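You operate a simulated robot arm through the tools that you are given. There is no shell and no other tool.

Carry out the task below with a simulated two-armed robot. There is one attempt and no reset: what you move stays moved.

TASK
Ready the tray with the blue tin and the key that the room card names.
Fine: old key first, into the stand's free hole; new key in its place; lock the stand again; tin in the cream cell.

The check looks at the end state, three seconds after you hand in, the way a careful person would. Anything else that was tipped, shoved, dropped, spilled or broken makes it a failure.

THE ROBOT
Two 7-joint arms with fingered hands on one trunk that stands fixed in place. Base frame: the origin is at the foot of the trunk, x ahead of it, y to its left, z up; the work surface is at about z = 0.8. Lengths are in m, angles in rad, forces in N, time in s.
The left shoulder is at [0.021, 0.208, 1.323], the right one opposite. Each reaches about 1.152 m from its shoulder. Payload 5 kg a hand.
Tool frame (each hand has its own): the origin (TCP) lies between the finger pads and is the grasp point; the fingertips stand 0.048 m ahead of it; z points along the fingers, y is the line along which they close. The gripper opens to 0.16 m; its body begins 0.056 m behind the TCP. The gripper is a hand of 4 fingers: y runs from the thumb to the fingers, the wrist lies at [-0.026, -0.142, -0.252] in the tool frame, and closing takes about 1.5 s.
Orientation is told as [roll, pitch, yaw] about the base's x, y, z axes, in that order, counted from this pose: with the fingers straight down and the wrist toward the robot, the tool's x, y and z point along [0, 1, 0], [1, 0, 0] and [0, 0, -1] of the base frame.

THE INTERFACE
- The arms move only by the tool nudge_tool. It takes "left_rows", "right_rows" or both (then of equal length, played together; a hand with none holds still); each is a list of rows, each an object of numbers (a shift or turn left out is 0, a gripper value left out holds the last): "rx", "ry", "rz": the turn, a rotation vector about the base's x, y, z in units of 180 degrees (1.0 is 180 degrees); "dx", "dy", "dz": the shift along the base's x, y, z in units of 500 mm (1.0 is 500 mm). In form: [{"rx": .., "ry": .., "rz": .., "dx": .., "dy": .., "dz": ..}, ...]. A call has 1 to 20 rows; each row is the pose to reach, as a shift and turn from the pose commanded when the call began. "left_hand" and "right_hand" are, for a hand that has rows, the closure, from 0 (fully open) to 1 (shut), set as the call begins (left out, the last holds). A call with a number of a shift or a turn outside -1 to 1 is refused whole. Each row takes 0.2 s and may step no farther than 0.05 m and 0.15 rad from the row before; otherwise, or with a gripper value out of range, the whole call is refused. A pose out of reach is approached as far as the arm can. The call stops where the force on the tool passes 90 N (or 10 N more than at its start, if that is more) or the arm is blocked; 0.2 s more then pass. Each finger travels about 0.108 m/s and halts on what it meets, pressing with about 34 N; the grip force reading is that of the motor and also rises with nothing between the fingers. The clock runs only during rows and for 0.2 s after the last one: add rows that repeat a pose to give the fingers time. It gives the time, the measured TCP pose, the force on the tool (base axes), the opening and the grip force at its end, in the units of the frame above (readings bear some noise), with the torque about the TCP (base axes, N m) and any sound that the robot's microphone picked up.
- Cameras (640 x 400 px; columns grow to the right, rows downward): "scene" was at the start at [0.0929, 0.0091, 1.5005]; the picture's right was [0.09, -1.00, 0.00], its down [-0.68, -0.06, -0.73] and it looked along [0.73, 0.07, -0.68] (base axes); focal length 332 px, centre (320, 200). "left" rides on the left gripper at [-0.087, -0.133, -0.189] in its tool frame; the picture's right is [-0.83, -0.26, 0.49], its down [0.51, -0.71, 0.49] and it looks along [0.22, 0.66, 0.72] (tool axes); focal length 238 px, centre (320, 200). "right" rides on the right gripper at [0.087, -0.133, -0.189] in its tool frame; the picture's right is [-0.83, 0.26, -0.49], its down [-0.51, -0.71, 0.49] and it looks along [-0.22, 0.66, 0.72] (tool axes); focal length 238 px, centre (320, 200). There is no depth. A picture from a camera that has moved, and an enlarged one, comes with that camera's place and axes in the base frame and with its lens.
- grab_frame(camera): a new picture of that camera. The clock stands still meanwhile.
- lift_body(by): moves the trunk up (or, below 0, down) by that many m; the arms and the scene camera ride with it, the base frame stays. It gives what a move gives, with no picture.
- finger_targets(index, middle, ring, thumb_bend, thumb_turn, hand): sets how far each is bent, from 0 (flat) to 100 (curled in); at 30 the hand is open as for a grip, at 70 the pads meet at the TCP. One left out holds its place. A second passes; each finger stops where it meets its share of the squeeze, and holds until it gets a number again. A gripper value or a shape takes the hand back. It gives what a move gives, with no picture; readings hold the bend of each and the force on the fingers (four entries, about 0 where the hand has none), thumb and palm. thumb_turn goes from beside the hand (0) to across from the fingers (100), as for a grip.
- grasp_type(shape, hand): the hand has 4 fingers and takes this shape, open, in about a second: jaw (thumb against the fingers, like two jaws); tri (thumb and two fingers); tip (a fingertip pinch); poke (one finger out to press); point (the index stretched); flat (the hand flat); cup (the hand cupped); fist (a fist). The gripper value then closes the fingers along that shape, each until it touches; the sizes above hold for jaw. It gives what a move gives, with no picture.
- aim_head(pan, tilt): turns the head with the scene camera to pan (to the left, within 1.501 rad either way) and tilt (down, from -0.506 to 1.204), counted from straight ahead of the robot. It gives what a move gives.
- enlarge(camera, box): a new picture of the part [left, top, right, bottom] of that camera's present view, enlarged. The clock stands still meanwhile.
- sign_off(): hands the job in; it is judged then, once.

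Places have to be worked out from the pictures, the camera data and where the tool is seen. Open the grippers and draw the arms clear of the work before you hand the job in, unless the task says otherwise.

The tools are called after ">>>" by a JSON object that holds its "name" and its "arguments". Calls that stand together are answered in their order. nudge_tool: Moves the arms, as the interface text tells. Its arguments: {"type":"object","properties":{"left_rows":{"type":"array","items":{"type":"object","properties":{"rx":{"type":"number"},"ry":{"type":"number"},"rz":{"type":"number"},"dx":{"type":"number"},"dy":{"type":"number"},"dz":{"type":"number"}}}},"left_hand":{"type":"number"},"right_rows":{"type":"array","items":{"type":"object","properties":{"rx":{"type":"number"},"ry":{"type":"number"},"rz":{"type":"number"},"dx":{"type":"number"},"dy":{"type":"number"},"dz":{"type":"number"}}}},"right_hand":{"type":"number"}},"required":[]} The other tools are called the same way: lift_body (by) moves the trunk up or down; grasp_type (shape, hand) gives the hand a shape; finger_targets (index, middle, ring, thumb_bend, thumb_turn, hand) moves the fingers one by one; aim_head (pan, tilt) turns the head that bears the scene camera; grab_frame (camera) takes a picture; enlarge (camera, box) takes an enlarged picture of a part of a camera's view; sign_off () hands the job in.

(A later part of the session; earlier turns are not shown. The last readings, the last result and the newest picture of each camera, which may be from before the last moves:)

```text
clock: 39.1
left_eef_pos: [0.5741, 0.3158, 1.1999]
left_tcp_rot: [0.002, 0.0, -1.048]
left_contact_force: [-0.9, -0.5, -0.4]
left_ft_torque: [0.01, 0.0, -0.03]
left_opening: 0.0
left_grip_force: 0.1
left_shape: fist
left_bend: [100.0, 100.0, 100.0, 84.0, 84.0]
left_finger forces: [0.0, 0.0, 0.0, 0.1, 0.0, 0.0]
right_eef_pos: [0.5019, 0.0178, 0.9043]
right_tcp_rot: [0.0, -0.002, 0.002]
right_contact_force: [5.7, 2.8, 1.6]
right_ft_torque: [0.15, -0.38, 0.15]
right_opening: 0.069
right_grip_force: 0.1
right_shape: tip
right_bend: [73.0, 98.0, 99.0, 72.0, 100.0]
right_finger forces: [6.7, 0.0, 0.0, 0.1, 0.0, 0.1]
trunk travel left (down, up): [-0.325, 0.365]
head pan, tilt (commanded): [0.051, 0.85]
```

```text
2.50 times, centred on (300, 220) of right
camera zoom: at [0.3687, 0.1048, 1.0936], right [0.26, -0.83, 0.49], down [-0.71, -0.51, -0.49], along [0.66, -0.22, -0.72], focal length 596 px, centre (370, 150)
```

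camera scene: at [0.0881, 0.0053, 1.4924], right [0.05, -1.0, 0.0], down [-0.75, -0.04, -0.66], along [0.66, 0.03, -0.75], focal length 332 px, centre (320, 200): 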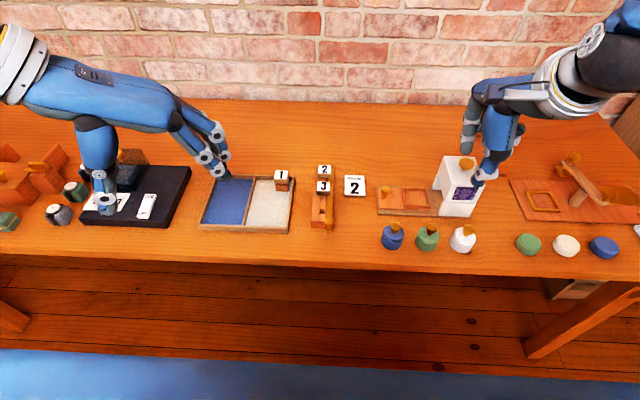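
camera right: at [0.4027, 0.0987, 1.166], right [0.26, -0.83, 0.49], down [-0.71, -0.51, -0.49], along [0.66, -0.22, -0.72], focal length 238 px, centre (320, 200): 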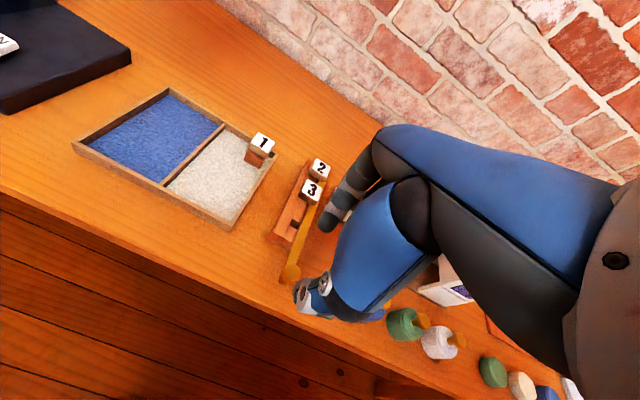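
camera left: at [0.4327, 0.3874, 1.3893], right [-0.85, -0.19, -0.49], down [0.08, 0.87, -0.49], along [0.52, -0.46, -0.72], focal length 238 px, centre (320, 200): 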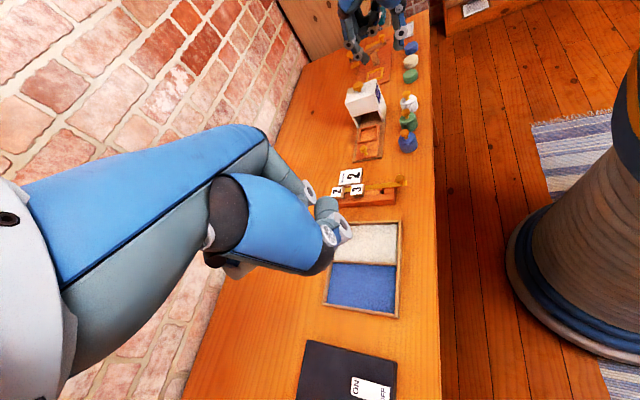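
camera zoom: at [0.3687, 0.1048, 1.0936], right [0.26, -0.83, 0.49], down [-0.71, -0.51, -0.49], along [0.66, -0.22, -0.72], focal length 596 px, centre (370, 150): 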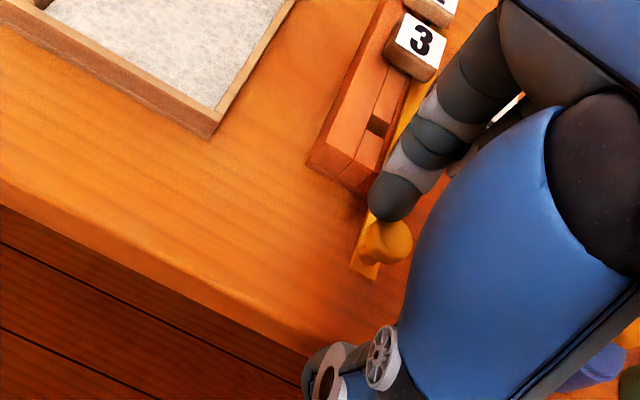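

The index presses the knob with ~6.7 N and it doesn't budge, so the bar is at its open stop. I'll lift clear and move over key 1 at a safe height, switching to the three-finger pinch to compare.

>>> {"name": "nudge_tool", "arguments": {"right_rows": [{"dx": 0.03}, {"dx": 0.03, "dz": 0.06}, {"dx": 0.03, "dz": 0.13}, {"dx": 0.06, "dy": 0.02, "dz": 0.2}, {"dx": 0.13, "dy": 0.06, "dz": 0.24}, {"dx": 0.2, "dy": 0.1, "dz": 0.24}, {"dx": 0.27, "dy": 0.15, "dz": 0.24}, {"dx": 0.34, "dy": 0.2, "dz": 0.24}, {"dx": 0.4, "dy": 0.23, "dz": 0.24}, {"dx": 0.446, "dy": 0.253, "dz": 0.24}, {"dx": 0.446, "dy": 0.253, "dz": 0.24}]}}

>>> {"name": "grasp_type", "arguments": {"shape": "tri", "hand": "right"}}

>>> {"name": "nudge_tool", "arguments": {"right_rows": [{}, {}, {}, {}, {}, {}], "right_hand": 0.65}}

>>> {"name": "grab_frame", "arguments": {"camera": "right"}}

>>> {"name": "grab_frame", "arguments": {"camera": "left"}}

>>> {"name": "grab_frame", "arguments": {"camera": "scene"}}

```text
clock: 41.5
left_eef_pos: [0.5737, 0.3161, 1.2001]
left_tcp_rot: [-0.001, 0.0, -1.048]
left_contact_force: [-0.7, -0.2, 0.6]
left_ft_torque: [0.01, -0.06, -0.01]
left_opening: 0.0
left_grip_force: 0.1
left_shape: fist
left_bend: [100.0, 100.0, 100.0, 84.0, 84.0]
left_finger forces: [0.1, 0.0, 0.0, 0.0, 0.0, 0.1]
right_eef_pos: [0.7269, 0.1419, 1.0267]
right_tcp_rot: [-0.001, -0.001, 0.0]
right_contact_force: [-0.9, 0.6, 0.8]
right_ft_torque: [-0.01, -0.09, 0.0]
right_opening: 0.0645
right_grip_force: 0.0
right_shape: tip
right_bend: [73.0, 98.0, 99.0, 72.0, 100.0]
right_finger forces: [0.1, 0.0, 0.1, 0.0, 0.0, 0.0]
trunk travel left (down, up): [-0.325, 0.365]
head pan, tilt (commanded): [0.051, 0.85]
```

```text
clock: 42.4
left_eef_pos: [0.574, 0.3152, 1.1995]
left_tcp_rot: [0.001, 0.001, -1.047]
left_contact_force: [-0.2, -0.2, 0.2]
left_ft_torque: [0.02, 0.01, -0.03]
left_opening: 0.0001
left_grip_force: 0.0
left_shape: fist
left_bend: [100.0, 100.0, 100.0, 84.0, 84.0]
left_finger forces: [0.1, 0.0, 0.0, 0.0, 0.1, 0.1]
right_eef_pos: [0.7271, 0.1435, 1.0266]
right_tcp_rot: [-0.002, -0.001, 0.001]
right_contact_force: [-0.7, -0.4, -0.5]
right_ft_torque: [0.04, -0.03, 0.01]
right_opening: 0.1596
right_grip_force: 0.1
right_shape: tri
right_bend: [30.0, 30.0, 99.0, 30.0, 98.0]
right_finger forces: [0.1, 0.0, 0.1, 0.0, 0.0, 0.0]
trunk travel left (down, up): [-0.325, 0.365]
head pan, tilt (commanded): [0.051, 0.85]
```

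```text
clock: 43.8
left_eef_pos: [0.5748, 0.3151, 1.1998]
left_tcp_rot: [-0.001, -0.001, -1.048]
left_contact_force: [0.0, 0.1, 0.6]
left_ft_torque: [0.0, 0.01, -0.02]
left_opening: 0.0
left_grip_force: 0.0
left_shape: fist
left_bend: [100.0, 100.0, 100.0, 84.0, 84.0]
left_finger forces: [0.1, 0.1, 0.0, 0.0, 0.1, 0.1]
right_eef_pos: [0.7262, 0.1423, 1.0263]
right_tcp_rot: [0.001, 0.0, 0.001]
right_contact_force: [-0.9, 0.9, 0.5]
right_ft_torque: [0.0, -0.01, 0.0]
right_opening: 0.0567
right_grip_force: 0.1
right_shape: tri
right_bend: [74.0, 51.0, 99.0, 73.0, 100.0]
right_finger forces: [0.1, 0.0, 0.0, 0.1, 0.0, 0.0]
trunk travel left (down, up): [-0.325, 0.365]
head pan, tilt (commanded): [0.051, 0.85]
```

```text
taken
camera right: at [0.594, 0.23, 1.2166], right [0.26, -0.83, 0.49], down [-0.71, -0.51, -0.49], along [0.66, -0.22, -0.72], focal length 238 px, centre (320, 200)
```

right: 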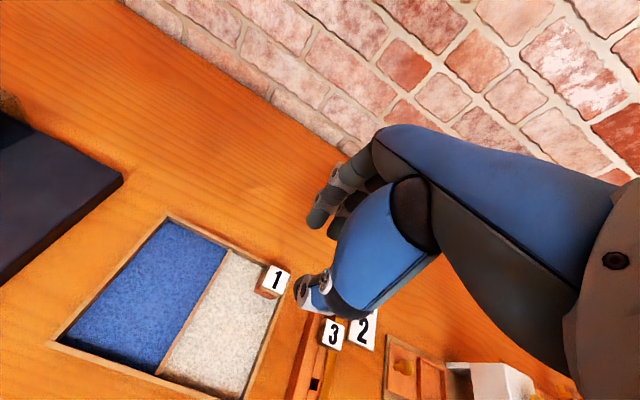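

```text
taken
camera left: at [0.4334, 0.3874, 1.3887], right [-0.85, -0.19, -0.49], down [0.08, 0.87, -0.49], along [0.52, -0.46, -0.72], focal length 238 px, centre (320, 200)
```

left: 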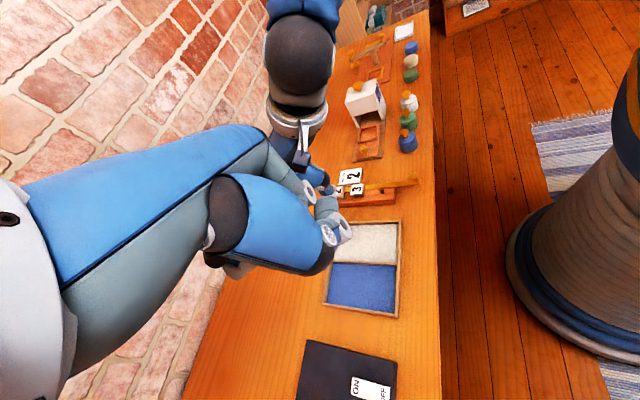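

```text
taken
camera scene: at [0.0884, 0.0056, 1.4924], right [0.05, -1.0, 0.0], down [-0.75, -0.04, -0.66], along [0.66, 0.03, -0.75], focal length 332 px, centre (320, 200)
```

scene: 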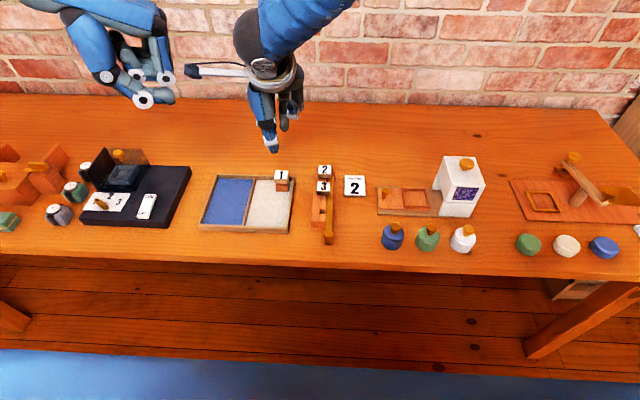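

Left camera's view of key 1 is blocked by its own fist; I'll shift the left hand further left/forward for a clear side view (staying away from the right hand).

>>> {"name": "nudge_tool", "arguments": {"left_rows": [{"dx": 0.0, "dy": 0.07, "dz": 0.02}, {"dx": 0.02, "dy": 0.14, "dz": 0.04}, {"dx": 0.08, "dy": 0.19, "dz": 0.04}, {"dx": 0.14, "dy": 0.21, "dz": 0.04}, {"dx": 0.18, "dy": 0.21, "dz": 0.04}, {"dx": 0.18, "dy": 0.21, "dz": 0.04}]}}

>>> {"name": "grab_frame", "arguments": {"camera": "left"}}

>>> {"name": "enlarge", "arguments": {"camera": "scene", "box": [230, 60, 350, 210]}}

>>> {"name": "enlarge", "arguments": {"camera": "right", "box": [240, 160, 360, 320]}}

```text
clock: 45.2
left_eef_pos: [0.6618, 0.4237, 1.2199]
left_tcp_rot: [-0.001, 0.003, -1.048]
left_contact_force: [-0.3, -0.2, 0.3]
left_ft_torque: [-0.02, -0.06, -0.02]
left_opening: 0.0003
left_grip_force: 0.0
left_shape: fist
left_bend: [100.0, 100.0, 100.0, 84.0, 84.0]
left_finger forces: [0.0, 0.0, 0.1, 0.0, 0.1, 0.0]
right_eef_pos: [0.7256, 0.1434, 1.0272]
right_tcp_rot: [0.0, 0.001, 0.001]
right_contact_force: [-0.6, 0.4, 0.1]
right_ft_torque: [-0.05, -0.06, -0.03]
right_opening: 0.0562
right_grip_force: 0.0
right_shape: tri
right_bend: [74.0, 51.0, 99.0, 73.0, 100.0]
right_finger forces: [0.0, 0.0, 0.0, 0.0, 0.0, 0.0]
trunk travel left (down, up): [-0.325, 0.365]
head pan, tilt (commanded): [0.051, 0.85]
```

```text
taken
camera left: at [0.5208, 0.4961, 1.4084], right [-0.85, -0.19, -0.49], down [0.08, 0.87, -0.49], along [0.52, -0.46, -0.72], focal length 238 px, centre (320, 200)
```

left: 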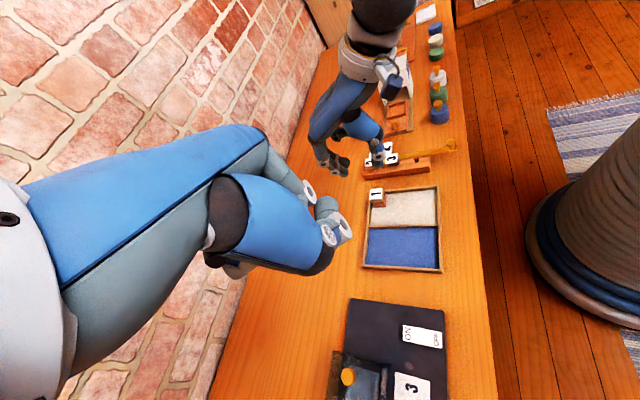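

```text
2.67 times, centred on (290, 135) of scene
camera zoom: at [0.0876, 0.006, 1.4924], right [0.05, -1.0, 0.0], down [-0.75, -0.04, -0.66], along [0.66, 0.03, -0.75], focal length 884 px, centre (400, 373)
```

zoom: 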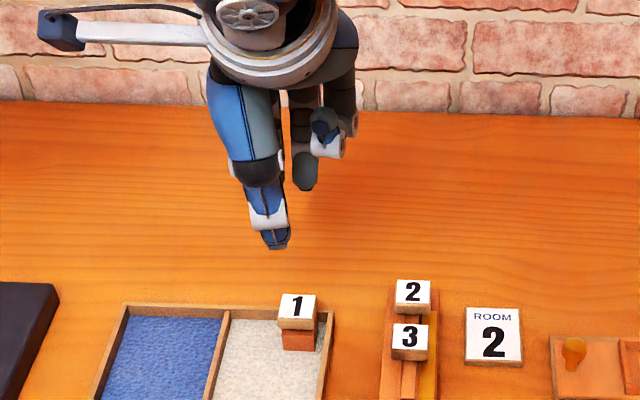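

```text
2.50 times, centred on (300, 240) of right
camera zoom: at [0.5933, 0.2305, 1.2169], right [0.26, -0.83, 0.49], down [-0.71, -0.51, -0.49], along [0.66, -0.22, -0.72], focal length 596 px, centre (370, 100)
```

zoom: 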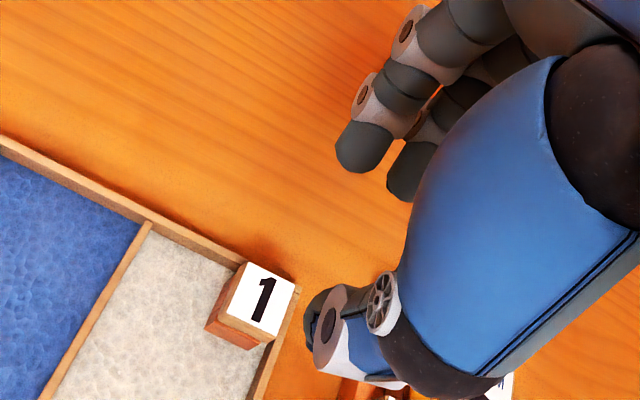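

>>> {"name": "enlarge", "arguments": {"camera": "left", "box": [310, 90, 440, 220]}}

>>> {"name": "enlarge", "arguments": {"camera": "left", "box": [315, 120, 395, 185]}}

```text
3.08 times, centred on (375, 155) of left
camera zoom: at [0.5208, 0.4961, 1.4084], right [-0.85, -0.19, -0.49], down [0.08, 0.87, -0.49], along [0.52, -0.46, -0.72], focal length 733 px, centre (151, 338)
```

zoom: 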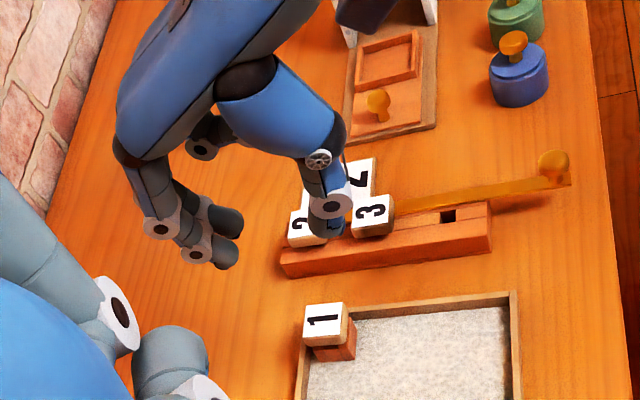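

```text
6.15 times, centred on (355, 152) of left
camera zoom: at [0.5208, 0.4961, 1.4084], right [-0.85, -0.19, -0.49], down [0.08, 0.87, -0.49], along [0.52, -0.46, -0.72], focal length 1467 px, centre (105, 492)
```

zoom: 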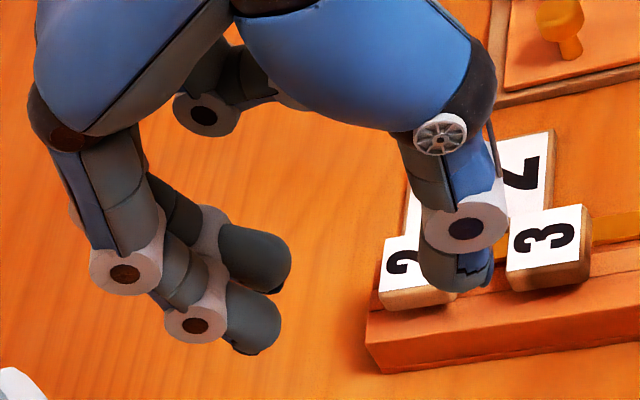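

The tri pinch has the index hanging lower than the thumb. I'll check the plain jaw shape partly closed, which should have level tips.

>>> {"name": "grasp_type", "arguments": {"shape": "jaw", "hand": "right"}}

>>> {"name": "nudge_tool", "arguments": {"right_rows": [{}, {}, {}, {}, {}, {}], "right_hand": 0.68}}

>>> {"name": "enlarge", "arguments": {"camera": "left", "box": [310, 100, 410, 185]}}

>>> {"name": "enlarge", "arguments": {"camera": "right", "box": [240, 160, 360, 320]}}

>>> {"name": "enlarge", "arguments": {"camera": "scene", "box": [230, 60, 350, 210]}}

```text
clock: 46.1
left_eef_pos: [0.6621, 0.4224, 1.2195]
left_tcp_rot: [0.0, 0.001, -1.047]
left_contact_force: [-0.8, -0.6, 0.1]
left_ft_torque: [-0.02, -0.02, 0.02]
left_opening: 0.0
left_grip_force: 0.1
left_shape: fist
left_bend: [100.0, 100.0, 100.0, 84.0, 84.0]
left_finger forces: [0.0, 0.0, 0.0, 0.0, 0.0, 0.0]
right_eef_pos: [0.7272, 0.1428, 1.0271]
right_tcp_rot: [-0.001, 0.0, 0.001]
right_contact_force: [-0.2, 0.1, 0.7]
right_ft_torque: [0.0, -0.01, -0.01]
right_opening: 0.1597
right_grip_force: 0.1
right_shape: jaw
right_bend: [30.0, 30.0, 30.0, 30.0, 98.0]
right_finger forces: [0.0, 0.0, 0.0, 0.1, 0.0, 0.0]
trunk travel left (down, up): [-0.325, 0.365]
head pan, tilt (commanded): [0.051, 0.85]
```

```text
clock: 47.5
left_eef_pos: [0.6621, 0.4237, 1.2202]
left_tcp_rot: [0.0, 0.0, -1.048]
left_contact_force: [0.3, -0.1, 0.1]
left_ft_torque: [-0.04, -0.04, 0.0]
left_opening: 0.0001
left_grip_force: 0.0
left_shape: fist
left_bend: [100.0, 100.0, 100.0, 84.0, 84.0]
left_finger forces: [0.0, 0.0, 0.0, 0.0, 0.0, 0.0]
right_eef_pos: [0.7274, 0.1434, 1.0268]
right_tcp_rot: [0.0, 0.0, 0.001]
right_contact_force: [-0.2, 0.4, 0.5]
right_ft_torque: [-0.04, 0.02, -0.03]
right_opening: 0.0515
right_grip_force: 0.0
right_shape: jaw
right_bend: [74.0, 53.0, 50.0, 73.0, 100.0]
right_finger forces: [0.1, 0.0, 0.0, 0.0, 0.0, 0.1]
trunk travel left (down, up): [-0.325, 0.365]
head pan, tilt (commanded): [0.051, 0.85]
```

```text
4.71 times, centred on (360, 142) of left
camera zoom: at [0.5216, 0.4955, 1.4081], right [-0.85, -0.19, -0.49], down [0.08, 0.87, -0.49], along [0.52, -0.46, -0.72], focal length 1122 px, centre (132, 471)
```

zoom: 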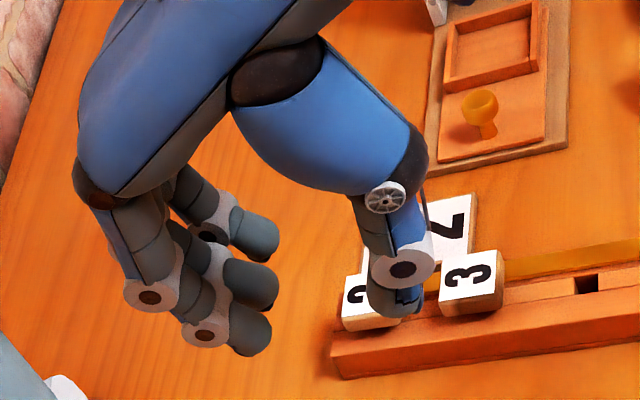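

```text
2.50 times, centred on (300, 240) of right
camera zoom: at [0.5941, 0.23, 1.2166], right [0.26, -0.83, 0.49], down [-0.71, -0.51, -0.49], along [0.66, -0.22, -0.72], focal length 596 px, centre (370, 100)
```

zoom: 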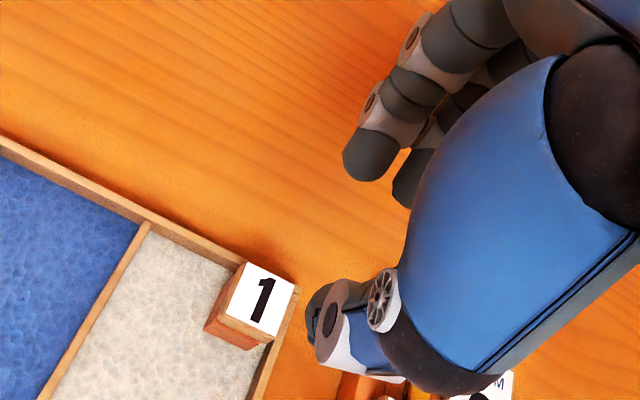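

```text
2.67 times, centred on (290, 135) of scene
camera zoom: at [0.0884, 0.0056, 1.4924], right [0.05, -1.0, 0.0], down [-0.75, -0.04, -0.66], along [0.66, 0.03, -0.75], focal length 884 px, centre (400, 373)
```

zoom: 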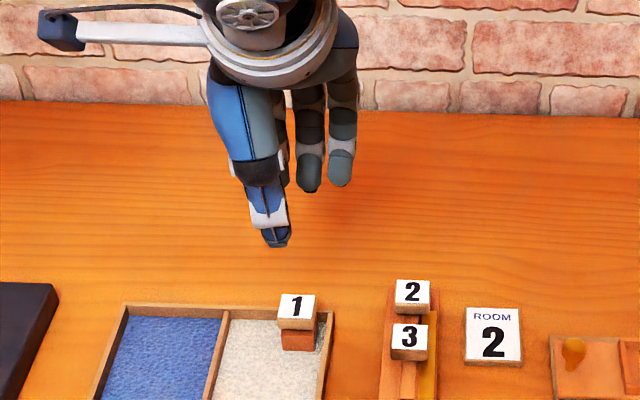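

Thumb and index oppose each other in every shape, so I'll use the tip pinch. I'll descend around key 1's head (0.735, 0.144), pausing with tips near z≈0.84 to check before closing.

>>> {"name": "grasp_type", "arguments": {"shape": "tip", "hand": "right"}}

>>> {"name": "nudge_tool", "arguments": {"right_rows": [{"dx": -0.006, "dy": 0.006}, {"dx": -0.006, "dy": 0.006}, {"dx": -0.006, "dy": 0.006}, {"dx": -0.006, "dy": 0.006}, {"dx": -0.006, "dy": 0.006}, {"dx": -0.006, "dy": 0.006, "dz": -0.06}, {"dx": -0.006, "dy": 0.006, "dz": -0.12}, {"dx": -0.006, "dy": 0.006, "dz": -0.17}, {"dx": -0.006, "dy": 0.006, "dz": -0.21}, {"dx": -0.006, "dy": 0.006, "dz": -0.23}, {"dx": -0.006, "dy": 0.006, "dz": -0.23}], "right_hand": 0.6}}

>>> {"name": "enlarge", "arguments": {"camera": "left", "box": [330, 140, 430, 225]}}

>>> {"name": "enlarge", "arguments": {"camera": "right", "box": [240, 160, 360, 320]}}

>>> {"name": "enlarge", "arguments": {"camera": "scene", "box": [230, 100, 330, 210]}}

```text
clock: 48.4
left_eef_pos: [0.6624, 0.4242, 1.2187]
left_tcp_rot: [0.0, 0.0, -1.046]
left_contact_force: [0.0, 0.0, 0.3]
left_ft_torque: [0.01, 0.02, 0.0]
left_opening: 0.0001
left_grip_force: 0.1
left_shape: fist
left_bend: [100.0, 100.0, 100.0, 84.0, 84.0]
left_finger forces: [0.1, 0.0, 0.0, 0.0, 0.1, 0.0]
right_eef_pos: [0.7276, 0.1433, 1.0282]
right_tcp_rot: [0.001, 0.0, 0.0]
right_contact_force: [-0.3, -0.3, -0.3]
right_ft_torque: [-0.01, -0.02, 0.0]
right_opening: 0.1596
right_grip_force: 0.1
right_shape: tip
right_bend: [30.0, 98.0, 99.0, 30.0, 98.0]
right_finger forces: [0.1, 0.0, 0.0, 0.0, 0.0, 0.0]
trunk travel left (down, up): [-0.325, 0.365]
head pan, tilt (commanded): [0.051, 0.85]
```

```text
clock: 50.8
left_eef_pos: [0.6631, 0.4248, 1.2193]
left_tcp_rot: [0.001, 0.0, -1.049]
left_contact_force: [0.9, 1.0, 0.1]
left_ft_torque: [0.0, -0.04, -0.01]
left_opening: 0.0
left_grip_force: 0.0
left_shape: fist
left_bend: [100.0, 100.0, 100.0, 84.0, 84.0]
left_finger forces: [0.0, 0.0, 0.0, 0.0, 0.0, 0.0]
right_eef_pos: [0.7242, 0.1462, 0.9102]
right_tcp_rot: [0.0, 0.0, 0.0]
right_contact_force: [0.4, -0.6, -0.3]
right_ft_torque: [0.0, 0.0, -0.02]
right_opening: 0.0653
right_grip_force: 0.0
right_shape: tip
right_bend: [73.0, 98.0, 99.0, 72.0, 100.0]
right_finger forces: [0.0, 0.0, 0.1, 0.0, 0.1, 0.0]
trunk travel left (down, up): [-0.325, 0.365]
head pan, tilt (commanded): [0.051, 0.85]
```

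```text
4.71 times, centred on (380, 182) of left
camera zoom: at [0.5216, 0.4956, 1.4081], right [-0.85, -0.19, -0.49], down [0.08, 0.87, -0.49], along [0.52, -0.46, -0.72], focal length 1122 px, centre (38, 282)
```

zoom: 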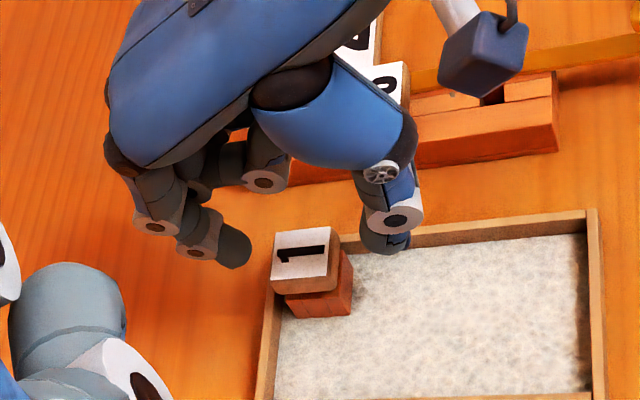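

```text
2.50 times, centred on (300, 240) of right
camera zoom: at [0.5898, 0.2336, 1.0999], right [0.26, -0.83, 0.49], down [-0.71, -0.51, -0.49], along [0.66, -0.22, -0.72], focal length 596 px, centre (370, 100)
```

zoom: 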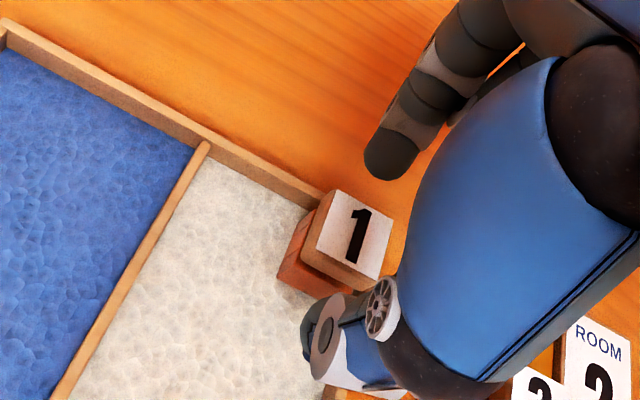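

```text
3.64 times, centred on (280, 155) of scene
camera zoom: at [0.0884, 0.0057, 1.4924], right [0.05, -1.0, 0.0], down [-0.75, -0.04, -0.66], along [0.66, 0.03, -0.75], focal length 1205 px, centre (466, 364)
```

zoom: 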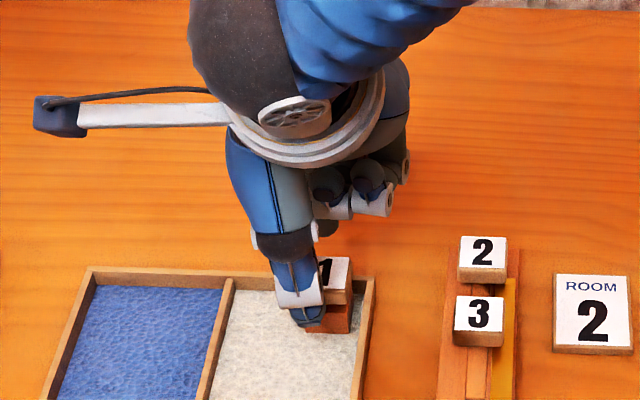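

Alignment looks balanced: thumb ≈ +8 mm and index ≈ −7 mm in y about the key's centre. I'll lower 1 cm, shift 5 mm back to centre the pinch, and close gently.

>>> {"name": "nudge_tool", "arguments": {"right_rows": [{"dx": -0.01, "dz": -0.01}, {"dx": -0.01, "dz": -0.02}, {"dx": -0.01, "dz": -0.02}]}}

>>> {"name": "enlarge", "arguments": {"camera": "left", "box": [340, 150, 420, 215]}}

>>> {"name": "enlarge", "arguments": {"camera": "right", "box": [260, 170, 360, 310]}}

```text
clock: 51.6
left_eef_pos: [0.6627, 0.4239, 1.2192]
left_tcp_rot: [0.0, -0.001, -1.047]
left_contact_force: [0.9, -0.8, 0.4]
left_ft_torque: [0.02, -0.03, -0.05]
left_opening: 0.0002
left_grip_force: 0.1
left_shape: fist
left_bend: [100.0, 100.0, 100.0, 84.0, 84.0]
left_finger forces: [0.1, 0.0, 0.1, 0.0, 0.0, 0.1]
right_eef_pos: [0.716, 0.1456, 0.9]
right_tcp_rot: [0.0, -0.001, 0.0]
right_contact_force: [0.4, -0.5, -0.3]
right_ft_torque: [-0.03, -0.01, 0.02]
right_opening: 0.0652
right_grip_force: 0.0
right_shape: tip
right_bend: [73.0, 98.0, 99.0, 72.0, 100.0]
right_finger forces: [0.0, 0.0, 0.0, 0.0, 0.1, 0.0]
trunk travel left (down, up): [-0.325, 0.365]
head pan, tilt (commanded): [0.051, 0.85]
```

```text
6.15 times, centred on (380, 182) of left
camera zoom: at [0.5215, 0.4955, 1.4081], right [-0.85, -0.19, -0.49], down [0.08, 0.87, -0.49], along [0.52, -0.46, -0.72], focal length 1467 px, centre (-49, 308)
```

zoom: 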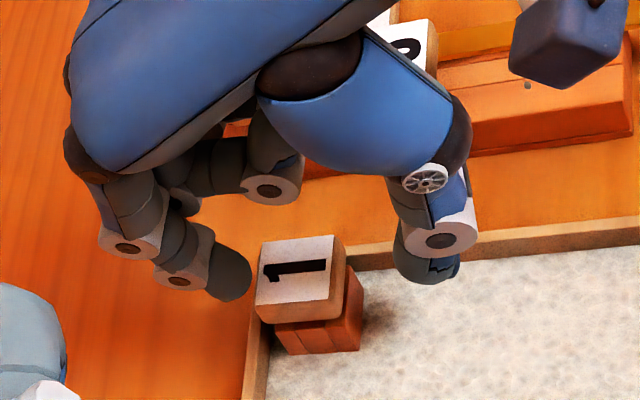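

```text
2.86 times, centred on (310, 240) of right
camera zoom: at [0.5836, 0.2339, 1.0891], right [0.26, -0.83, 0.49], down [-0.71, -0.51, -0.49], along [0.66, -0.22, -0.72], focal length 681 px, centre (349, 86)
```

zoom: 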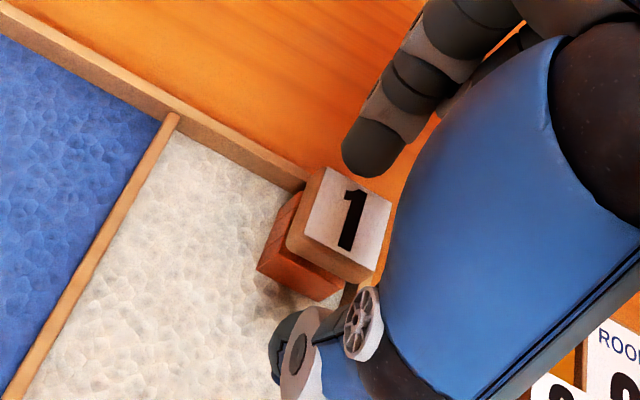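

The index tip sits lower than the thumb tip (~2 cm), so a straight pinch would miss with the thumb. I'll tilt the hand about −14° in pitch (thumb side down) to level the tips and recheck.

>>> {"name": "nudge_tool", "arguments": {"right_rows": [{"dz": 0.03}, {"dz": 0.06, "ry": -0.026}, {"dx": -0.006, "dz": 0.06, "ry": -0.052}, {"dx": -0.006, "dz": 0.06, "ry": -0.078}, {"dx": -0.006, "dz": 0.03, "ry": -0.078}, {"dx": -0.006, "dz": 0.01, "ry": -0.078}, {"dx": -0.006, "dz": 0.01, "ry": -0.078}]}}

>>> {"name": "enlarge", "arguments": {"camera": "left", "box": [340, 150, 420, 215]}}

>>> {"name": "enlarge", "arguments": {"camera": "right", "box": [260, 170, 360, 310]}}

>>> {"name": "enlarge", "arguments": {"camera": "scene", "box": [240, 120, 320, 210]}}

```text
clock: 53.2
left_eef_pos: [0.6635, 0.4242, 1.2188]
left_tcp_rot: [0.0, 0.002, -1.047]
left_contact_force: [0.3, -0.5, 1.2]
left_ft_torque: [0.01, 0.02, 0.03]
left_opening: 0.0002
left_grip_force: 0.1
left_shape: fist
left_bend: [100.0, 100.0, 100.0, 84.0, 84.0]
left_finger forces: [0.1, 0.0, 0.1, 0.0, 0.0, 0.1]
right_eef_pos: [0.7143, 0.1469, 0.9042]
right_tcp_rot: [-0.001, -0.244, 0.0]
right_contact_force: [-0.1, 0.1, 0.2]
right_ft_torque: [0.01, -0.01, 0.01]
right_opening: 0.0648
right_grip_force: 0.0
right_shape: tip
right_bend: [73.0, 98.0, 99.0, 72.0, 100.0]
right_finger forces: [0.1, 0.1, 0.0, 0.1, 0.0, 0.1]
trunk travel left (down, up): [-0.325, 0.365]
head pan, tilt (commanded): [0.051, 0.85]
```

```text
6.15 times, centred on (380, 182) of left
camera zoom: at [0.5215, 0.4956, 1.4081], right [-0.85, -0.19, -0.49], down [0.08, 0.87, -0.49], along [0.52, -0.46, -0.72], focal length 1467 px, centre (-49, 308)
```

zoom: 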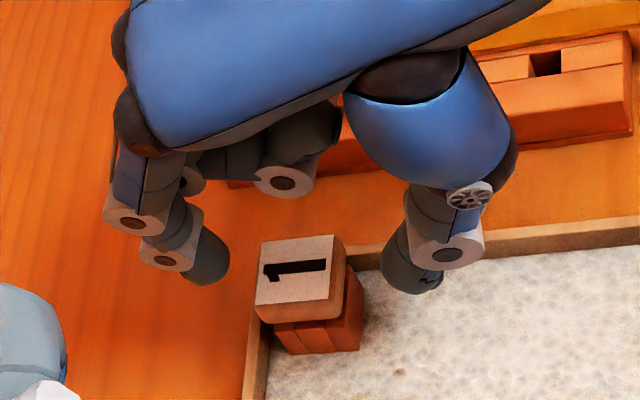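

```text
2.86 times, centred on (310, 240) of right
camera zoom: at [0.5389, 0.2344, 1.0554], right [0.13, -0.83, 0.53], down [-0.57, -0.51, -0.65], along [0.81, -0.22, -0.54], focal length 681 px, centre (349, 86)
```

zoom: 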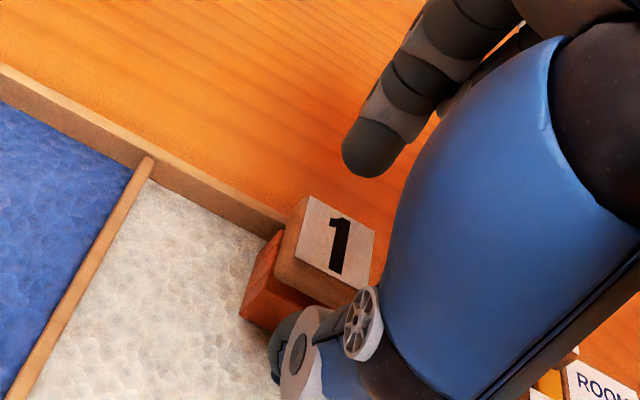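

```text
4.44 times, centred on (280, 165) of scene
camera zoom: at [0.0884, 0.0057, 1.4924], right [0.05, -1.0, 0.0], down [-0.75, -0.04, -0.66], along [0.66, 0.03, -0.75], focal length 1473 px, centre (498, 356)
```

zoom: 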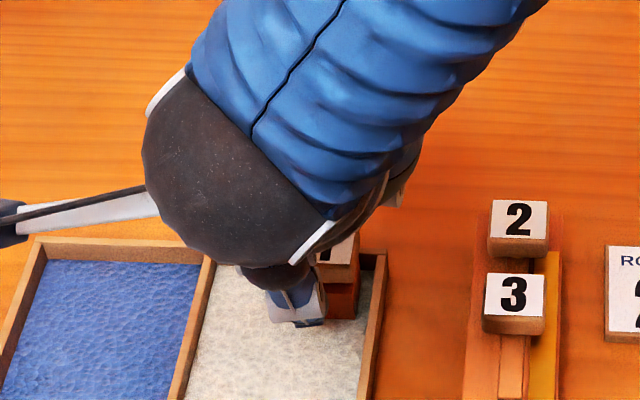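

Tips are now level (both ≈0.849) and centred about the key. I'll go down 12 mm and close.

>>> {"name": "nudge_tool", "arguments": {"right_rows": [{"dz": -0.012}, {"dz": -0.024}, {"dz": -0.024}]}}

>>> {"name": "nudge_tool", "arguments": {"right_rows": [{}, {}, {}, {}, {}, {}, {}], "right_hand": 0.9}}

>>> {"name": "enlarge", "arguments": {"camera": "left", "box": [340, 150, 420, 215]}}

>>> {"name": "enlarge", "arguments": {"camera": "right", "box": [260, 170, 360, 310]}}

```text
clock: 54.0
left_eef_pos: [0.663, 0.4234, 1.2194]
left_tcp_rot: [0.0, 0.0, -1.047]
left_contact_force: [0.2, -0.6, 0.5]
left_ft_torque: [0.02, 0.02, -0.01]
left_opening: 0.0004
left_grip_force: 0.1
left_shape: fist
left_bend: [100.0, 100.0, 100.0, 84.0, 84.0]
left_finger forces: [0.0, 0.0, 0.0, 0.1, 0.0, 0.0]
right_eef_pos: [0.7141, 0.1479, 0.8931]
right_tcp_rot: [-0.001, -0.245, -0.001]
right_contact_force: [-0.4, -0.9, -0.4]
right_ft_torque: [0.0, 0.0, 0.01]
right_opening: 0.0649
right_grip_force: 0.0
right_shape: tip
right_bend: [73.0, 98.0, 99.0, 72.0, 100.0]
right_finger forces: [0.1, 0.0, 0.0, 0.0, 0.0, 0.1]
trunk travel left (down, up): [-0.325, 0.365]
head pan, tilt (commanded): [0.051, 0.85]
```

```text
clock: 55.6
left_eef_pos: [0.6619, 0.4239, 1.2203]
left_tcp_rot: [-0.001, -0.001, -1.046]
left_contact_force: [-0.2, 0.3, -0.3]
left_ft_torque: [0.01, 0.01, 0.0]
left_opening: 0.0002
left_grip_force: 0.2
left_shape: fist
left_bend: [100.0, 100.0, 100.0, 84.0, 84.0]
left_finger forces: [0.0, 0.0, 0.1, 0.1, 0.0, 0.0]
right_eef_pos: [0.7143, 0.1464, 0.893]
right_tcp_rot: [-0.001, -0.246, -0.001]
right_contact_force: [6.7, -1.5, 17.9]
right_ft_torque: [-0.03, -1.24, 0.08]
right_opening: 0.0235
right_grip_force: 34.3
right_shape: tip
right_bend: [72.0, 100.0, 100.0, 75.0, 100.0]
right_finger forces: [42.9, 0.1, 0.0, 0.0, 22.7, 0.1]
trunk travel left (down, up): [-0.325, 0.365]
head pan, tilt (commanded): [0.051, 0.85]
```

```text
6.15 times, centred on (380, 182) of left
camera zoom: at [0.5208, 0.4952, 1.4086], right [-0.85, -0.19, -0.49], down [0.08, 0.87, -0.49], along [0.52, -0.46, -0.72], focal length 1467 px, centre (-49, 308)
```

zoom: 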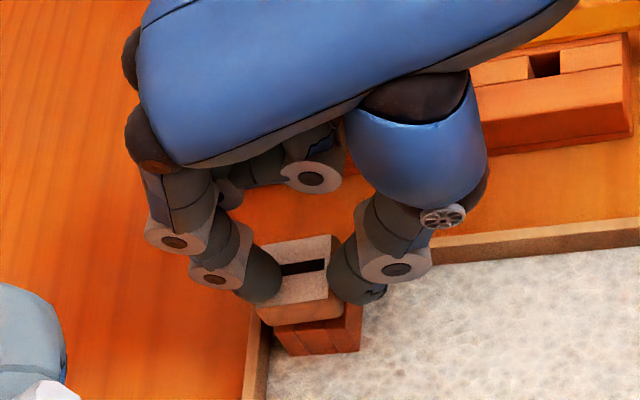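

```text
2.86 times, centred on (310, 240) of right
camera zoom: at [0.5387, 0.2341, 1.0443], right [0.13, -0.83, 0.54], down [-0.57, -0.51, -0.65], along [0.81, -0.22, -0.54], focal length 681 px, centre (349, 86)
```

zoom: 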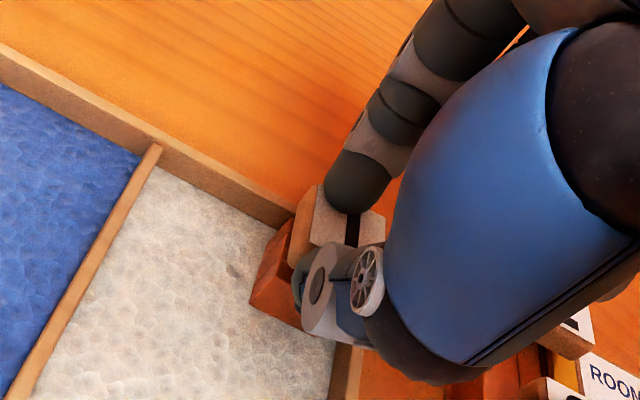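

The index ended up pressing on top of the head (18 N upward), so it was too high. I'll open and rise, then re-measure.

>>> {"name": "nudge_tool", "arguments": {"right_rows": [{}, {}, {}, {}, {"dz": 0.03}, {"dz": 0.06}, {"dz": 0.09}, {"dz": 0.09}], "right_hand": 0.6}}

>>> {"name": "enlarge", "arguments": {"camera": "left", "box": [340, 150, 420, 215]}}

>>> {"name": "enlarge", "arguments": {"camera": "right", "box": [260, 170, 360, 310]}}

```text
clock: 57.4
left_eef_pos: [0.6623, 0.4245, 1.2186]
left_tcp_rot: [0.0, 0.0, -1.049]
left_contact_force: [0.2, -0.4, 1.1]
left_ft_torque: [-0.02, 0.04, 0.0]
left_opening: 0.0
left_grip_force: 0.1
left_shape: fist
left_bend: [100.0, 100.0, 100.0, 84.0, 84.0]
left_finger forces: [0.1, 0.0, 0.0, 0.0, 0.0, 0.0]
right_eef_pos: [0.7112, 0.1472, 0.937]
right_tcp_rot: [0.0, -0.244, -0.001]
right_contact_force: [-0.2, 0.3, 0.0]
right_ft_torque: [-0.01, 0.0, 0.01]
right_opening: 0.0638
right_grip_force: 0.0
right_shape: tip
right_bend: [73.0, 98.0, 99.0, 72.0, 100.0]
right_finger forces: [0.0, 0.0, 0.0, 0.0, 0.0, 0.0]
trunk travel left (down, up): [-0.325, 0.365]
head pan, tilt (commanded): [0.051, 0.85]
```

```text
6.15 times, centred on (380, 182) of left
camera zoom: at [0.5219, 0.4956, 1.4079], right [-0.85, -0.19, -0.49], down [0.08, 0.87, -0.49], along [0.52, -0.46, -0.72], focal length 1467 px, centre (-49, 308)
```

zoom: 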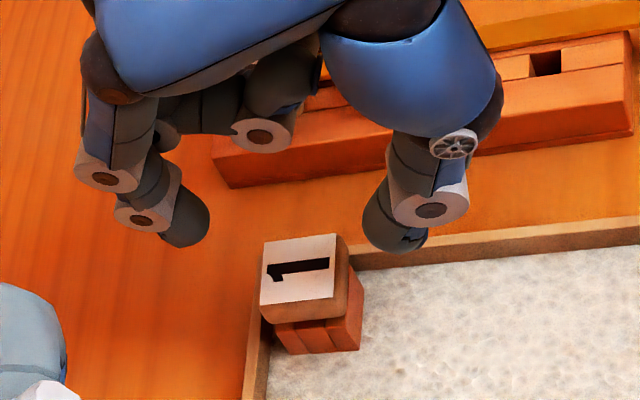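

```text
2.86 times, centred on (310, 240) of right
camera zoom: at [0.5373, 0.2347, 1.0889], right [0.13, -0.83, 0.53], down [-0.57, -0.51, -0.65], along [0.81, -0.22, -0.54], focal length 681 px, centre (349, 86)
```

zoom: 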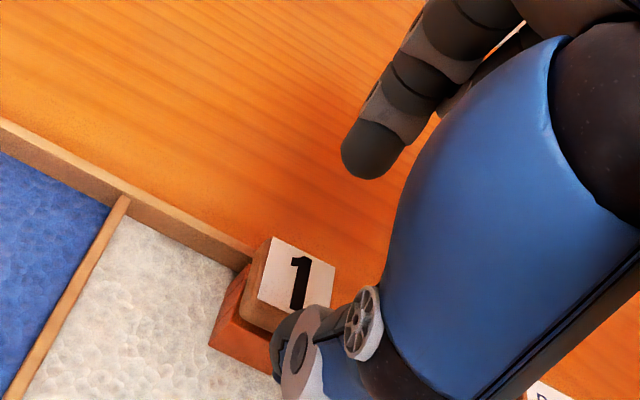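

Key 1 hasn't shifted. Better triangulation using fingertip centres says a −5.5° tilt makes the tips level at ~4 cm below the TCP. I'll set that tilt and centre the pinch over the key, then check.

>>> {"name": "nudge_tool", "arguments": {"right_rows": [{"dx": 0.01, "dy": -0.004, "ry": 0.016}, {"dx": 0.02, "dy": -0.008, "ry": 0.032}, {"dx": 0.03, "dy": -0.0114, "ry": 0.0474}, {"dx": 0.03, "dy": -0.0114, "dz": -0.03, "ry": 0.0474}, {"dx": 0.03, "dy": -0.0114, "dz": -0.05, "ry": 0.0474}, {"dx": 0.03, "dy": -0.0114, "dz": -0.05, "ry": 0.0474}]}}

>>> {"name": "enlarge", "arguments": {"camera": "left", "box": [340, 150, 420, 215]}}

>>> {"name": "enlarge", "arguments": {"camera": "right", "box": [260, 170, 360, 310]}}

>>> {"name": "enlarge", "arguments": {"camera": "scene", "box": [240, 120, 320, 210]}}

```text
clock: 58.8
left_eef_pos: [0.6631, 0.4254, 1.2187]
left_tcp_rot: [-0.001, 0.001, -1.047]
left_contact_force: [-0.1, -0.4, -0.5]
left_ft_torque: [-0.03, 0.03, -0.04]
left_opening: 0.0
left_grip_force: 0.1
left_shape: fist
left_bend: [100.0, 100.0, 100.0, 84.0, 84.0]
left_finger forces: [0.1, 0.0, 0.1, 0.0, 0.0, 0.0]
right_eef_pos: [0.7304, 0.1424, 0.9125]
right_tcp_rot: [-0.001, -0.096, 0.001]
right_contact_force: [0.1, 0.6, -0.2]
right_ft_torque: [-0.05, -0.02, 0.0]
right_opening: 0.0637
right_grip_force: 0.2
right_shape: tip
right_bend: [73.0, 98.0, 99.0, 72.0, 100.0]
right_finger forces: [0.0, 0.0, 0.0, 0.0, 0.0, 0.0]
trunk travel left (down, up): [-0.325, 0.365]
head pan, tilt (commanded): [0.051, 0.85]
```

```text
6.15 times, centred on (380, 182) of left
camera zoom: at [0.5215, 0.4957, 1.4081], right [-0.85, -0.19, -0.49], down [0.08, 0.87, -0.49], along [0.52, -0.46, -0.72], focal length 1467 px, centre (-49, 308)
```

zoom: 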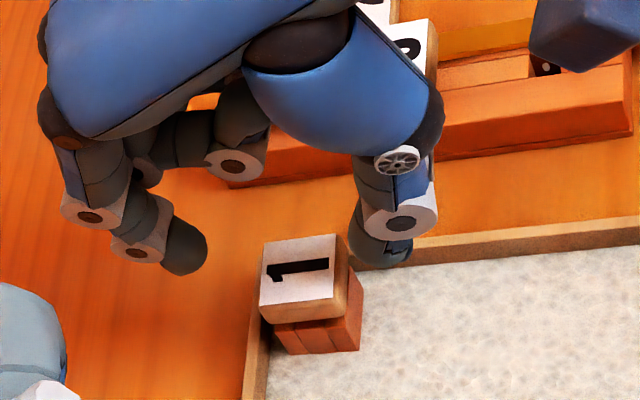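

```text
2.86 times, centred on (310, 240) of right
camera zoom: at [0.5794, 0.2287, 1.0887], right [0.21, -0.83, 0.51], down [-0.66, -0.51, -0.56], along [0.72, -0.22, -0.66], focal length 681 px, centre (349, 86)
```

zoom: 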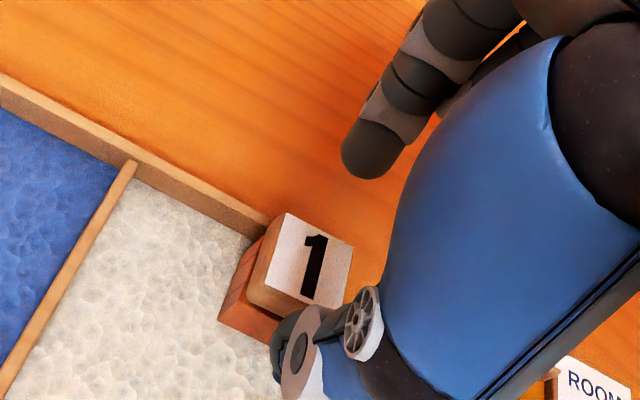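

```text
4.44 times, centred on (280, 165) of scene
camera zoom: at [0.0883, 0.0058, 1.4924], right [0.05, -1.0, 0.0], down [-0.75, -0.04, -0.66], along [0.66, 0.03, -0.75], focal length 1473 px, centre (498, 356)
```

zoom: 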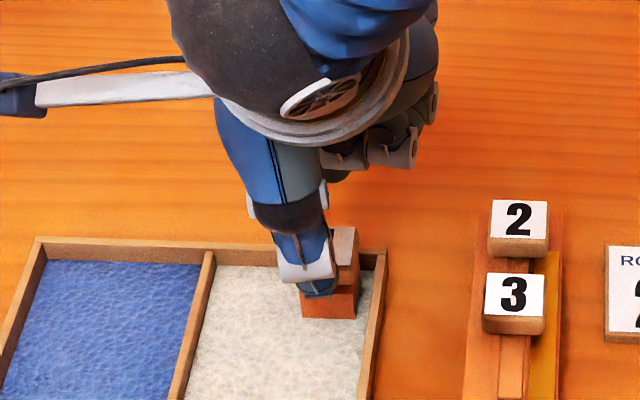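

Tips are level now (centres ≈ 3.7 cm below TCP) and straddle the key. I'll descend to TCP z≈0.885 so tip centres meet the head's mid-height, and close.

>>> {"name": "nudge_tool", "arguments": {"right_rows": [{"dy": 0.005, "dz": -0.02}, {"dy": 0.005, "dz": -0.04}, {"dy": 0.005, "dz": -0.055}, {"dy": 0.005, "dz": -0.055}]}}

>>> {"name": "nudge_tool", "arguments": {"right_rows": [{}, {}, {}, {}, {}], "right_hand": 0.78}}

>>> {"name": "enlarge", "arguments": {"camera": "left", "box": [340, 150, 420, 215]}}

>>> {"name": "enlarge", "arguments": {"camera": "right", "box": [260, 170, 360, 310]}}

```text
clock: 59.8
left_eef_pos: [0.6624, 0.4243, 1.2193]
left_tcp_rot: [0.0, 0.0, -1.046]
left_contact_force: [-1.1, 0.6, 0.0]
left_ft_torque: [0.0, -0.03, 0.03]
left_opening: 0.0001
left_grip_force: 0.1
left_shape: fist
left_bend: [100.0, 100.0, 100.0, 84.0, 84.0]
left_finger forces: [0.0, 0.0, 0.0, 0.1, 0.0, 0.1]
right_eef_pos: [0.7302, 0.1435, 0.8852]
right_tcp_rot: [-0.001, -0.096, 0.0]
right_contact_force: [0.3, -0.1, -0.1]
right_ft_torque: [-0.01, 0.01, 0.01]
right_opening: 0.0636
right_grip_force: 0.1
right_shape: tip
right_bend: [73.0, 98.0, 99.0, 72.0, 100.0]
right_finger forces: [0.0, 0.0, 0.0, 0.0, 0.0, 0.0]
trunk travel left (down, up): [-0.325, 0.365]
head pan, tilt (commanded): [0.051, 0.85]
```

```text
clock: 61.0
left_eef_pos: [0.6617, 0.425, 1.2198]
left_tcp_rot: [0.001, 0.0, -1.048]
left_contact_force: [-0.2, 0.2, -0.3]
left_ft_torque: [0.02, -0.01, -0.01]
left_opening: 0.0002
left_grip_force: 0.1
left_shape: fist
left_bend: [100.0, 100.0, 100.0, 84.0, 84.0]
left_finger forces: [0.0, 0.0, 0.1, 0.1, 0.1, 0.0]
right_eef_pos: [0.7307, 0.1436, 0.8859]
right_tcp_rot: [0.0, -0.094, 0.001]
right_contact_force: [0.5, 0.4, 0.1]
right_ft_torque: [-0.02, 0.0, -0.02]
right_opening: 0.036
right_grip_force: 0.2
right_shape: tip
right_bend: [72.0, 98.0, 99.0, 74.0, 100.0]
right_finger forces: [0.3, 0.0, 0.1, 0.1, 0.2, 0.1]
trunk travel left (down, up): [-0.325, 0.365]
head pan, tilt (commanded): [0.051, 0.85]
```

```text
6.15 times, centred on (380, 182) of left
camera zoom: at [0.5216, 0.4955, 1.4081], right [-0.85, -0.19, -0.49], down [0.08, 0.87, -0.49], along [0.52, -0.46, -0.72], focal length 1467 px, centre (-49, 308)
```

zoom: 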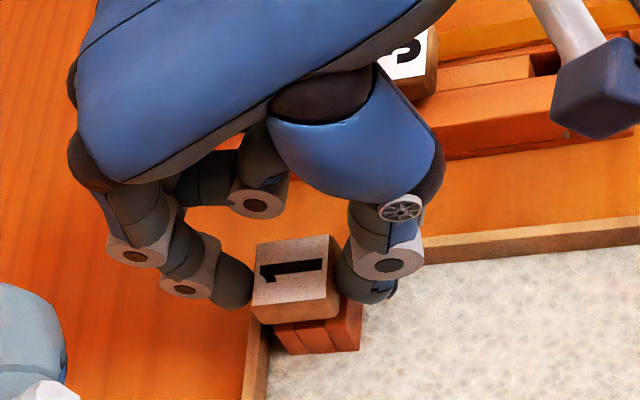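

```text
2.86 times, centred on (310, 240) of right
camera zoom: at [0.5793, 0.2304, 1.0609], right [0.21, -0.83, 0.51], down [-0.66, -0.51, -0.56], along [0.72, -0.22, -0.66], focal length 681 px, centre (349, 86)
```

zoom: 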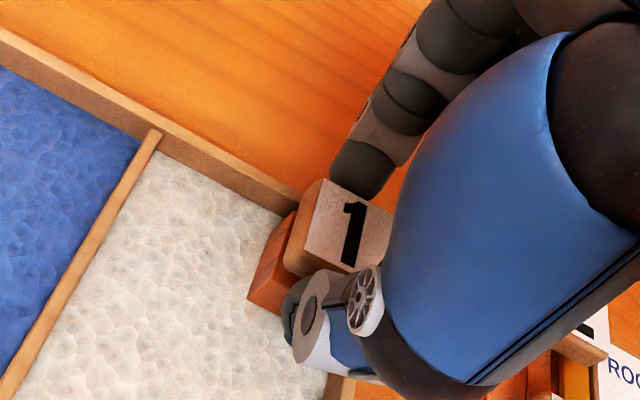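

The tips just touch both sides of the head evenly (0.3/0.2 N) with the whole label visible. Now tighten the grip.

>>> {"name": "nudge_tool", "arguments": {"right_rows": [{}, {}, {}, {}], "right_hand": 0.9}}

>>> {"name": "enlarge", "arguments": {"camera": "left", "box": [340, 150, 420, 215]}}

>>> {"name": "enlarge", "arguments": {"camera": "right", "box": [260, 170, 360, 310]}}

```text
clock: 62.0
left_eef_pos: [0.6618, 0.4236, 1.218]
left_tcp_rot: [-0.002, -0.001, -1.047]
left_contact_force: [0.5, 0.5, 0.4]
left_ft_torque: [-0.02, -0.01, 0.0]
left_opening: 0.0001
left_grip_force: 0.0
left_shape: fist
left_bend: [100.0, 100.0, 100.0, 84.0, 84.0]
left_finger forces: [0.0, 0.0, 0.0, 0.0, 0.0, 0.0]
right_eef_pos: [0.7295, 0.143, 0.886]
right_tcp_rot: [0.0, -0.097, -0.001]
right_contact_force: [0.5, -0.3, 0.5]
right_ft_torque: [0.03, 0.01, -0.02]
right_opening: 0.0323
right_grip_force: 34.5
right_shape: tip
right_bend: [72.0, 100.0, 100.0, 74.0, 100.0]
right_finger forces: [30.4, 0.0, 0.0, 0.0, 30.3, 0.0]
trunk travel left (down, up): [-0.325, 0.365]
head pan, tilt (commanded): [0.051, 0.85]
```

```text
6.15 times, centred on (380, 182) of left
camera zoom: at [0.5216, 0.4955, 1.4081], right [-0.85, -0.19, -0.49], down [0.08, 0.87, -0.49], along [0.52, -0.46, -0.72], focal length 1467 px, centre (-49, 308)
```

zoom: 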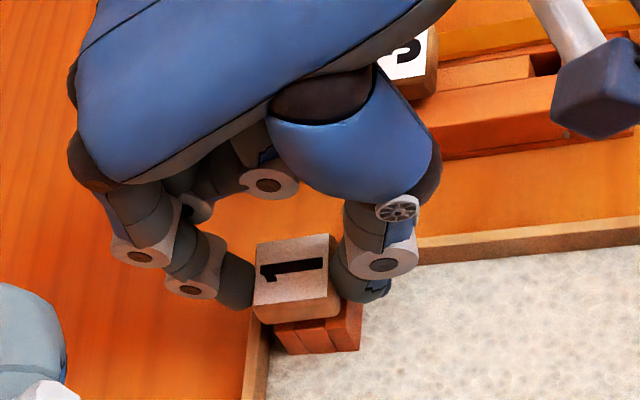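

```text
2.86 times, centred on (310, 240) of right
camera zoom: at [0.5793, 0.2304, 1.0609], right [0.21, -0.83, 0.51], down [-0.66, -0.51, -0.56], along [0.72, -0.22, -0.66], focal length 681 px, centre (349, 86)
```

zoom: 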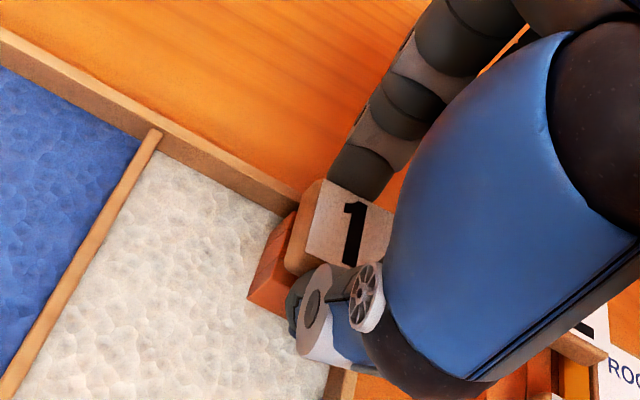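

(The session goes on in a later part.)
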